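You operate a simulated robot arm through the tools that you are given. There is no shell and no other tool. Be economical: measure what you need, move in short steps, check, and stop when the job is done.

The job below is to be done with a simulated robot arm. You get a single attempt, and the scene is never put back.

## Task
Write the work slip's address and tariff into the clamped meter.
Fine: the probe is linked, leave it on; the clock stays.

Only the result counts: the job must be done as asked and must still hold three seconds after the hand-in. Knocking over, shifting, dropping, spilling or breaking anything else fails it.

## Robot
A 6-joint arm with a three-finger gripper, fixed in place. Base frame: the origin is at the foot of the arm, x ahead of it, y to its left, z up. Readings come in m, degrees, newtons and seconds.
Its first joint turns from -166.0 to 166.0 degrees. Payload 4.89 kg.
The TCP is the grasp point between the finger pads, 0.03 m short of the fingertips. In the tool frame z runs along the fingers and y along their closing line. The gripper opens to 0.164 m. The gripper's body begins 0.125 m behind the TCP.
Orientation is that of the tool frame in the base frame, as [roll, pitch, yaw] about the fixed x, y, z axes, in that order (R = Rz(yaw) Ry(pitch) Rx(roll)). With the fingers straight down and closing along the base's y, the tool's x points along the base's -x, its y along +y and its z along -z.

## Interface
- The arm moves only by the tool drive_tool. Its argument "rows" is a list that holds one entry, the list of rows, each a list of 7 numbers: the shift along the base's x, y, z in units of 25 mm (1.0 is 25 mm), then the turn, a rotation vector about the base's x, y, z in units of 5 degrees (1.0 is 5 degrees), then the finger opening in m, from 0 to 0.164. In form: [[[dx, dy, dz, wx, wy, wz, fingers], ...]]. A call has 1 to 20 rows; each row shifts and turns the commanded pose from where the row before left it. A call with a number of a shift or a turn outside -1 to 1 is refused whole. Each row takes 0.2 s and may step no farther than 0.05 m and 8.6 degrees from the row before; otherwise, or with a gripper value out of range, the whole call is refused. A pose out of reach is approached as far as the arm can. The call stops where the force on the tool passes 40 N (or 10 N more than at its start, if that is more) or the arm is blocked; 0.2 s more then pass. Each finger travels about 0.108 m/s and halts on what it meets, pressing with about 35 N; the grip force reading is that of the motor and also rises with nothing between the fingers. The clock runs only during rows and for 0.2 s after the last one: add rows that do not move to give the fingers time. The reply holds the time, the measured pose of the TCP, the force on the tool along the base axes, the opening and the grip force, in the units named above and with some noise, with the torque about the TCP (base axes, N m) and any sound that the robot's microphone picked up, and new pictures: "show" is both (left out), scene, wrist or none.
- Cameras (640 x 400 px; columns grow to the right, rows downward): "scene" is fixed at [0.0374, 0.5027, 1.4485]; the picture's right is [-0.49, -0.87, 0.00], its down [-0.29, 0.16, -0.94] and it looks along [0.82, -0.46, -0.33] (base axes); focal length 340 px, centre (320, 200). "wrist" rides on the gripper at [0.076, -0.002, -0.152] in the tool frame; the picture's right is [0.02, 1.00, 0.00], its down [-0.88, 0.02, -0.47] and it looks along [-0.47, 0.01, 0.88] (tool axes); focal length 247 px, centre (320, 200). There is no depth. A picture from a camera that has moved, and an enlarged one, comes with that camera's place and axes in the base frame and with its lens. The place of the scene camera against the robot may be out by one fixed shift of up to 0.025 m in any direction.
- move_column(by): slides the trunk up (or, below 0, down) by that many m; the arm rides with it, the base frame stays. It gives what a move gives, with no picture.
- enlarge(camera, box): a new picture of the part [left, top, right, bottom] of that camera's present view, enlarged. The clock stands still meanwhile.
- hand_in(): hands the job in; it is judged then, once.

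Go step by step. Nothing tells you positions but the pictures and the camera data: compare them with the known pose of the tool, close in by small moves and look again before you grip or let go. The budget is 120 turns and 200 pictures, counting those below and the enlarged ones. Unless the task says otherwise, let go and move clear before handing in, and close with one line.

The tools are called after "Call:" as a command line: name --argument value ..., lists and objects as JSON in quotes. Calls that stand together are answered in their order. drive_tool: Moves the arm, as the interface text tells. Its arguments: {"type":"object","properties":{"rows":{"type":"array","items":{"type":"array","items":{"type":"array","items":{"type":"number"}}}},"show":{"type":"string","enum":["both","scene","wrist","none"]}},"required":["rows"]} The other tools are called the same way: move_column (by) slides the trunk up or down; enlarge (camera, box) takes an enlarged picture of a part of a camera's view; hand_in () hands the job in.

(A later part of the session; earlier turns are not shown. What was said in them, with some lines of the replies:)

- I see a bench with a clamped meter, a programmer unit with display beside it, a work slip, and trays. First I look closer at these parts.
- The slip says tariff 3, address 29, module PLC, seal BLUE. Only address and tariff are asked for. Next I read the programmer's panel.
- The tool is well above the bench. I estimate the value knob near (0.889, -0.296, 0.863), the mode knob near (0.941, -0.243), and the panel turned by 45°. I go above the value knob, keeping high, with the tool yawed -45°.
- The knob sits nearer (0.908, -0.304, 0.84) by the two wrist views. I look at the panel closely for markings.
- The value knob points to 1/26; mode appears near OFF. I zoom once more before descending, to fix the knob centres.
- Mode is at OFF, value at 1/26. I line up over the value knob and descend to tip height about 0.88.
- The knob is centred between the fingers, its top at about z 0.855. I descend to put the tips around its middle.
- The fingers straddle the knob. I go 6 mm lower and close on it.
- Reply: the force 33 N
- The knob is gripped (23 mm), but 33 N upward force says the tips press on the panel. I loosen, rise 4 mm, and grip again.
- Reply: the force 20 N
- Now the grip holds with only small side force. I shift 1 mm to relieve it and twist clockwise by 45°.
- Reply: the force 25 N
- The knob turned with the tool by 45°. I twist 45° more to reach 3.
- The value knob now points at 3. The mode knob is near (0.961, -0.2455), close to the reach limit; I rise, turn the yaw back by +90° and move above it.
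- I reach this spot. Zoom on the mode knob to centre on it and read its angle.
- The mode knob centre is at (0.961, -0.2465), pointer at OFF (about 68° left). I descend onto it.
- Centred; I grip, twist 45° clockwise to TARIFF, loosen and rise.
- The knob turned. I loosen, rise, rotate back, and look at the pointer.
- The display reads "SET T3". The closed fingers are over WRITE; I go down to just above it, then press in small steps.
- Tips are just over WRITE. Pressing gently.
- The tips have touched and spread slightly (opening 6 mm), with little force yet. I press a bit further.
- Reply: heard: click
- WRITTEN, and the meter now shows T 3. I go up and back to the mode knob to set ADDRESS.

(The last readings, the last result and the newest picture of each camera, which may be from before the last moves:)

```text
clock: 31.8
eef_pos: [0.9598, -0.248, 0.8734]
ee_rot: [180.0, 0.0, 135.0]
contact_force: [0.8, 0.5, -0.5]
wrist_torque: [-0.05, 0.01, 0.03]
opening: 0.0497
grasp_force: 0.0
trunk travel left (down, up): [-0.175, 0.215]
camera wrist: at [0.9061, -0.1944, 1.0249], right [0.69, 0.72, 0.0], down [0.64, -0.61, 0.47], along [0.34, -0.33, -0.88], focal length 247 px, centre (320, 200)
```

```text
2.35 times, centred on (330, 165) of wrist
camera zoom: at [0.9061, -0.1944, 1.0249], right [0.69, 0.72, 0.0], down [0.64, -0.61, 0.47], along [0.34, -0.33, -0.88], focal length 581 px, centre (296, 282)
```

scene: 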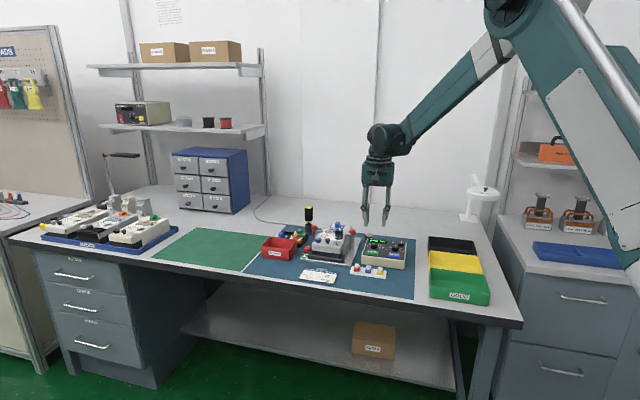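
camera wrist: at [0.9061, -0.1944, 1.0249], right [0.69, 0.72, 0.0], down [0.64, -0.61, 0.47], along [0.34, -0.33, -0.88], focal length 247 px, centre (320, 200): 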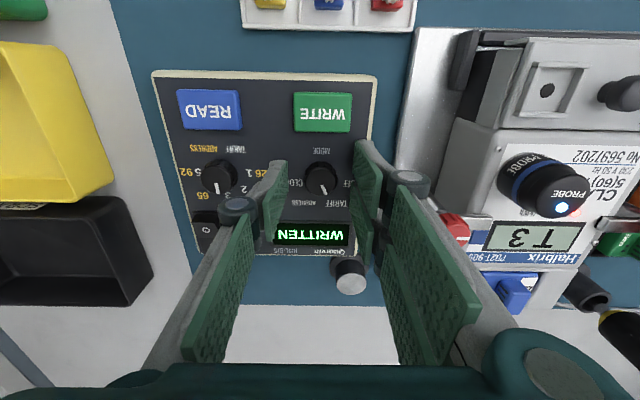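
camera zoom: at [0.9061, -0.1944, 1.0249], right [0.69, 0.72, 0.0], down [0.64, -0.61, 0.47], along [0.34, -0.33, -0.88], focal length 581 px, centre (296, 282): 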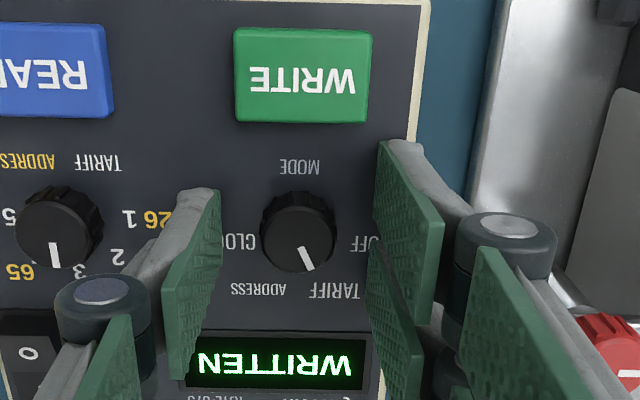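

Aligned again. Grip, twist 45° to ADDRESS, release, rise, rotate back and look.

Call:
drive_tool --rows '[[[0.02, 0.02, 0, 0, 0, 0, 0.04], [0, 0, 0, 0, 0, 0, 0.03], [0, 0, 0, 0, 0, 0, 0.02], [0, 0, 0, 0, 0, 0, 0.02], [0, 0, 0, 0, 0, -1, 0.02], [0, 0, 0, 0, 0, -1, 0.02], [0, 0, 0, 0, 0, -1, 0.02], [0, 0, 0, 0, 0, -1, 0.02], [0, 0, 0, 0, 0, -1, 0.02], [0, 0, 0, 0, 0, -1, 0.02], [0, 0, 0, 0, 0, -1, 0.02], [0, 0, 0, 0, 0, -1, 0.02], [0, 0, 0, 0, 0, -1, 0.02], [0, 0, 0, 0, 0, 0, 0.02], [0, 0, 0, 0, 0, 0, 0.028], [0, 0, 0, 0, 0, 0, 0.034], [0, 0, 0.5, 0, 0, 0, 0.034], [0, 0, 0.9, 0, 0, 0, 0.04], [0, 0, 0.9, 0, 0, 0, 0.05]]]' --show "none"

Call:
drive_tool --rows '[[[-0.56, -0.55, 0, 0, 0, 1, 0.05], [-0.56, -0.55, 0, 0, 0, 1, 0.05], [-0.56, -0.55, 0, 0, 0, 1, 0.05], [-0.56, -0.55, 0, 0, 0, 1, 0.05], [0, 0, 0, 0, 0, 1, 0.05], [0, 0, 0, 0, 0, 1, 0.05], [0, 0, 0, 0, 0, 1, 0.05], [0, 0, 0, 0, 0, 1, 0.05], [0, 0, 0, 0, 0, 1, 0.05], [0, 0, 0, 0, 0, 0, 0.05]]]' --show "wrist"

Call:
enlarge --camera "scene" --box '[355, 225, 415, 275]'

Call:
enlarge --camera "wrist" --box '[240, 60, 440, 250]'

```text
clock: 35.8
eef_pos: [0.9612, -0.2478, 0.9306]
ee_rot: [179.9, 0.0, 90.0]
contact_force: [-0.4, 0.9, -0.8]
wrist_torque: [0.01, 0.07, 0.02]
opening: 0.0502
grasp_force: 0.0
trunk travel left (down, up): [-0.175, 0.215]
```

```text
clock: 38.0
eef_pos: [0.9049, -0.3021, 0.9306]
ee_rot: [-179.9, -0.1, 135.0]
contact_force: [0.0, 0.7, 0.7]
wrist_torque: [0.01, -0.02, -0.01]
opening: 0.0502
grasp_force: 0.2
trunk travel left (down, up): [-0.175, 0.215]
camera wrist: at [0.8505, -0.249, 1.0819], right [0.69, 0.72, 0.0], down [0.64, -0.61, 0.47], along [0.34, -0.33, -0.88], focal length 247 px, centre (320, 200)
```

wrist: 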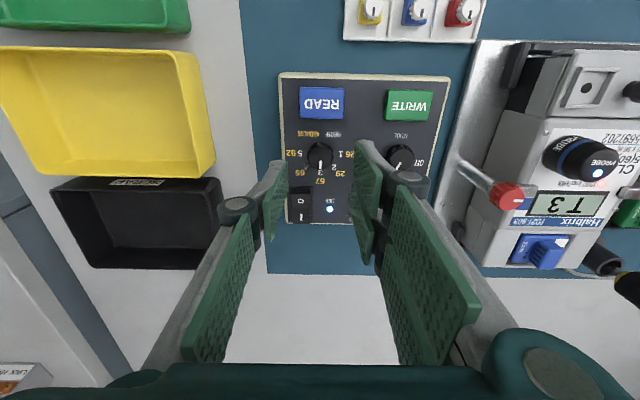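

```text
8.00 times, centred on (385, 250) of scene
camera zoom: at [0.0374, 0.5027, 1.4485], right [-0.49, -0.87, 0.0], down [-0.29, 0.16, -0.94], along [0.82, -0.46, -0.33], focal length 2719 px, centre (-200, -200)
```

zoom: 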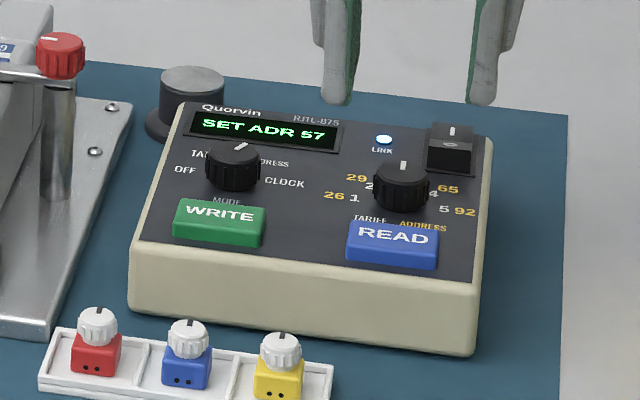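

```text
2.11 times, centred on (340, 155) of wrist
camera zoom: at [0.8505, -0.249, 1.0819], right [0.69, 0.72, 0.0], down [0.64, -0.61, 0.47], along [0.34, -0.33, -0.88], focal length 520 px, centre (278, 295)
```

zoom: 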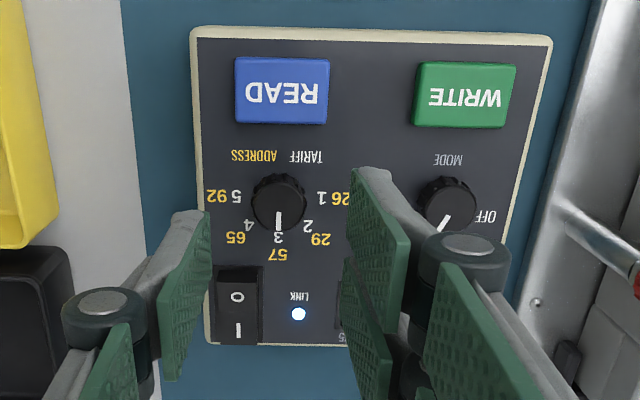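

Display: "SET ADR 57". I descend onto the value knob, grip, turn it 45° counter-clockwise to 2/29, release, and rise.

Call:
drive_tool --rows '[[[0, 0, -0.8, 0, 0, 0, 0.05], [0, 0, -0.8, 0, 0, 0, 0.05], [0, 0, -0.4, 0, 0, 0, 0.05], [0, 0, -0.28, 0, 0, 0, 0.05], [0, 0, 0, 0, 0, 0, 0.04], [0, 0, 0, 0, 0, 0, 0.03], [0, 0, 0, 0, 0, 0, 0.02], [0, 0, 0, 0, 0, 0, 0.02]]]' --show "none"

Call:
drive_tool --rows '[[[0, 0, 0, 0, 0, 1, 0.02], [0, 0, 0, 0, 0, 1, 0.02], [0, 0, 0, 0, 0, 1, 0.02], [0, 0, 0, 0, 0, 1, 0.02], [0, 0, 0, 0, 0, 1, 0.02], [0, 0, 0, 0, 0, 1, 0.02], [0, 0, 0, 0, 0, 1, 0.02], [0, 0, 0, 0, 0, 1, 0.02], [0, 0, 0, 0, 0, 1, 0.02], [0, 0, 0, 0, 0, 0, 0.02], [0, 0, 0, 0, 0, 0, 0.028], [0, 0, 0, 0, 0, 0, 0.034], [0, 0, 0.5, 0, 0, 0, 0.034], [0, 0, 0.9, 0, 0, 0, 0.034], [0, 0, 0.9, 0, 0, 0, 0.034], [0, 0, 0, 0, 0, 0, 0.034]]]' --show "wrist"

Call:
enlarge --camera "scene" --box '[355, 225, 415, 275]'

```text
clock: 39.8
eef_pos: [0.9062, -0.3028, 0.8721]
ee_rot: [180.0, 0.0, 135.0]
contact_force: [0.4, 1.1, -1.3]
wrist_torque: [-0.02, -0.06, 0.0]
opening: 0.0226
grasp_force: 44.8
trunk travel left (down, up): [-0.175, 0.215]
```

```text
clock: 43.2
eef_pos: [0.9053, -0.3045, 0.9301]
ee_rot: [180.0, -0.1, -180.0]
contact_force: [-0.6, -0.9, 0.1]
wrist_torque: [-0.02, -0.06, 0.03]
opening: 0.0337
grasp_force: 0.0
trunk travel left (down, up): [-0.175, 0.215]
heard: click
camera wrist: at [0.8291, -0.3041, 1.0825], right [-0.02, 1.0, 0.0], down [0.88, 0.02, 0.47], along [0.47, 0.01, -0.88], focal length 247 px, centre (320, 200)
```

wrist: 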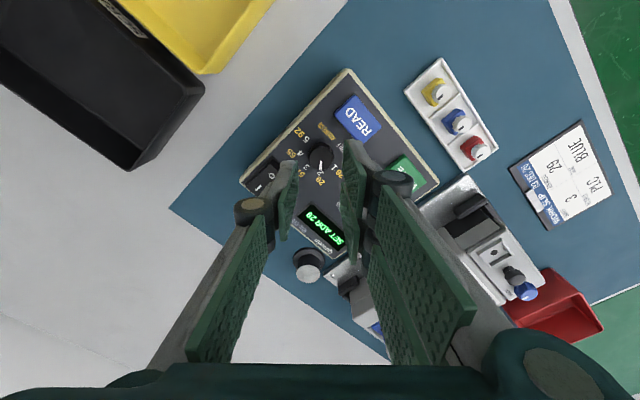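

```text
8.00 times, centred on (385, 250) of scene
camera zoom: at [0.0374, 0.5027, 1.4485], right [-0.49, -0.87, 0.0], down [-0.29, 0.16, -0.94], along [0.82, -0.46, -0.33], focal length 2719 px, centre (-200, -200)
```

zoom: 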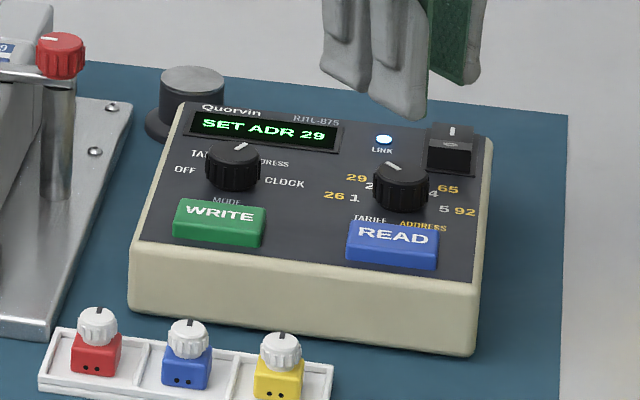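

"SET ADR 29" is on the display. I move above WRITE with closed fingers, yaw back to 135°, and press as before.

Call:
drive_tool --rows '[[[0.21, 0.91, 0, 0, 0, -1, 0.03], [0.21, 0.91, 0, 0, 0, -1, 0.02], [0.21, 0.91, 0, 0, 0, -1, 0.01], [0.21, 0.91, 0, 0, 0, -1, 0], [0, 0, 0, 0, 0, -1, 0], [0, 0, 0, 0, 0, -1, 0], [0, 0, 0, 0, 0, -1, 0], [0, 0, 0, 0, 0, -1, 0], [0, 0, 0, 0, 0, -1, 0], [0, 0, 0, 0, 0, 0, 0]]]' --show "none"

Call:
enlarge --camera "wrist" --box '[200, 60, 440, 260]'

```text
clock: 45.4
eef_pos: [0.9259, -0.2112, 0.9306]
ee_rot: [-180.0, 0.0, 134.8]
contact_force: [-0.3, -0.1, 0.2]
wrist_torque: [-0.01, 0.01, 0.0]
opening: 0.0
grasp_force: 34.8
trunk travel left (down, up): [-0.175, 0.215]
```

```text
2.00 times, centred on (320, 160) of wrist
camera zoom: at [0.8714, -0.158, 1.0828], right [0.69, 0.72, 0.0], down [0.64, -0.61, 0.47], along [0.34, -0.33, -0.88], focal length 494 px, centre (320, 280)
```

zoom: 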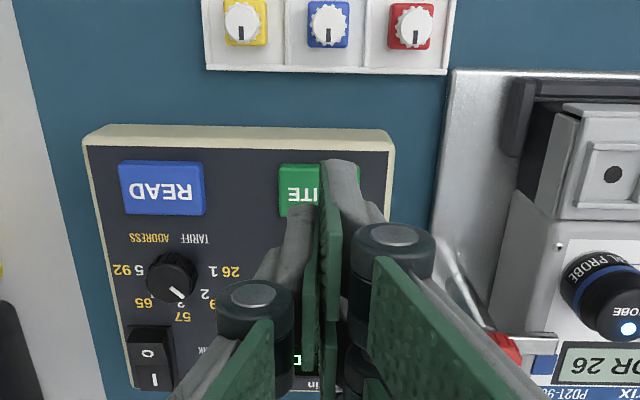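

Over WRITE; the meter shows its old address 26. Pressing now.

Call:
drive_tool --rows '[[[0, -0.03, -0.8, 0, 0, 0, 0], [0, 0, -0.8, 0, 0, 0, 0], [0, 0, -0.3, 0, 0, 0, 0], [0, 0, -0.1, 0, 0, 0, 0], [0, 0, -0.1, 0, 0, 0, 0], [0, 0, -0.1, 0, 0, 0, 0], [0, 0, -0.08, 0, 0, 0, 0], [0, 0, -0.06, 0, 0, 0, 0], [0, 0, -0.04, 0, 0, 0, 0], [0, 0, 0, 0, 0, 0, 0]]]' --show "wrist"

Call:
enlarge --camera "wrist" --box '[260, 180, 620, 330]'

```text
clock: 47.6
eef_pos: [0.9271, -0.2116, 0.8723]
ee_rot: [-180.0, 0.0, 134.9]
contact_force: [1.0, -1.7, 2.2]
wrist_torque: [-0.02, -0.02, 0.0]
opening: 0.0059
grasp_force: 44.8
trunk travel left (down, up): [-0.175, 0.215]
heard: click
camera wrist: at [0.8712, -0.1584, 1.0234], right [0.69, 0.72, 0.0], down [0.64, -0.61, 0.47], along [0.34, -0.33, -0.88], focal length 247 px, centre (320, 200)
```

wrist: 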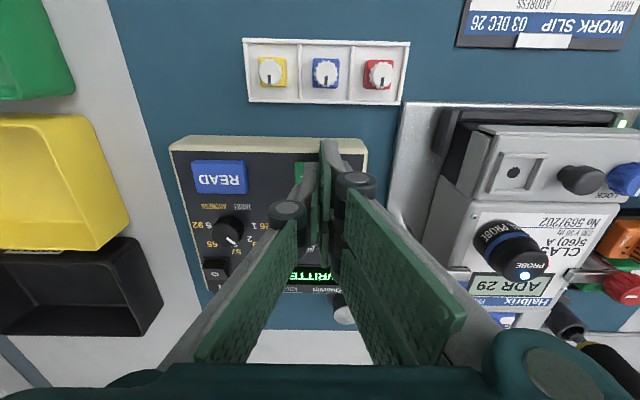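

```text
1.78 times, centred on (440, 255) of wrist
camera zoom: at [0.8712, -0.1584, 1.0234], right [0.69, 0.72, 0.0], down [0.64, -0.61, 0.47], along [0.34, -0.33, -0.88], focal length 439 px, centre (107, 102)
```

zoom: 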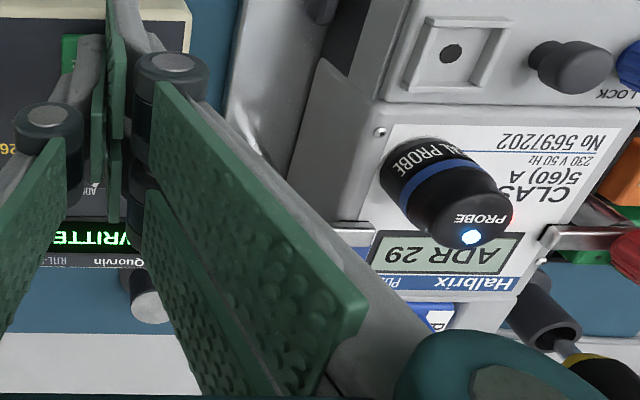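

WRITTEN, and the meter shows ADR 29. I rise clear and check the whole scene.

Call:
drive_tool --rows '[[[0, 0, 0.5, 0, 0, 0, 0], [0, 0, 0.9, 0, 0, 0, 0], [0, 0, 1, 0, 0, 0, 0.01], [0, 0, 1, 0, 0, 0, 0.02], [0, 0, 1, 0, 0, 0, 0.03], [-0.5, 0, 1, 0, 0, 0, 0.03], [-0.9, 0, 0.8, 0, 0, 0, 0.03], [-0.9, 0, 0, 0, 0, 0, 0.03], [-0.9, 0, 0, 0, 0, 0, 0.03], [0, 0, 0, 0, 0, 0, 0.03], [0, 0, 0, 0, 0, 0, 0.03], [0, 0, 0, 0, 0, 0, 0.03]]]'

Call:
enlarge --camera "scene" --box '[250, 195, 430, 300]'

```text
clock: 50.2
eef_pos: [0.8459, -0.2114, 1.026]
ee_rot: [180.0, 0.0, 135.0]
contact_force: [0.0, 0.3, -0.7]
wrist_torque: [-0.04, -0.01, 0.0]
opening: 0.03
grasp_force: 0.0
trunk travel left (down, up): [-0.175, 0.215]
camera wrist: at [0.7909, -0.1583, 1.1785], right [0.69, 0.72, 0.0], down [0.64, -0.61, 0.47], along [0.34, -0.33, -0.88], focal length 247 px, centre (320, 200)
```

scene: 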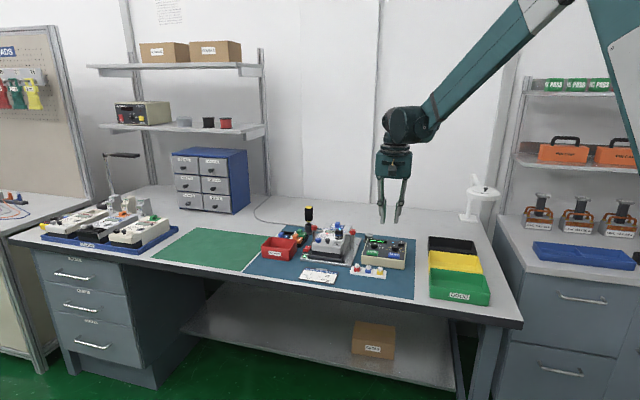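
wrist: 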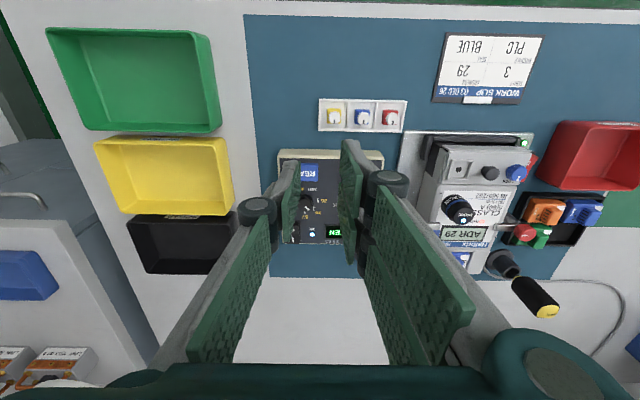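

```text
3.56 times, centred on (340, 248) of scene
camera zoom: at [0.0374, 0.5027, 1.4485], right [-0.49, -0.87, 0.0], down [-0.29, 0.16, -0.94], along [0.82, -0.46, -0.33], focal length 1208 px, centre (249, 31)
```

zoom: 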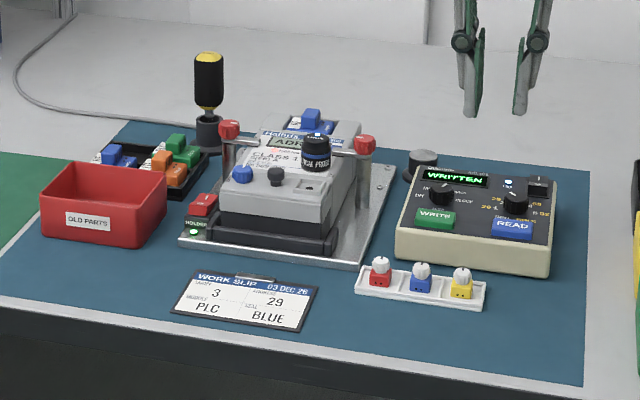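

Both values are written, the probe is still linked, nothing else has moved, and the arm is clear. Handing in.

Call:
hand_in

```text
The job is handed in.
```

I wrote tariff 3 and address 29 from the work slip into the clamped meter; its display showed T 3 and then ADR 29 after each write. The probe is still linked and the clock was not touched.
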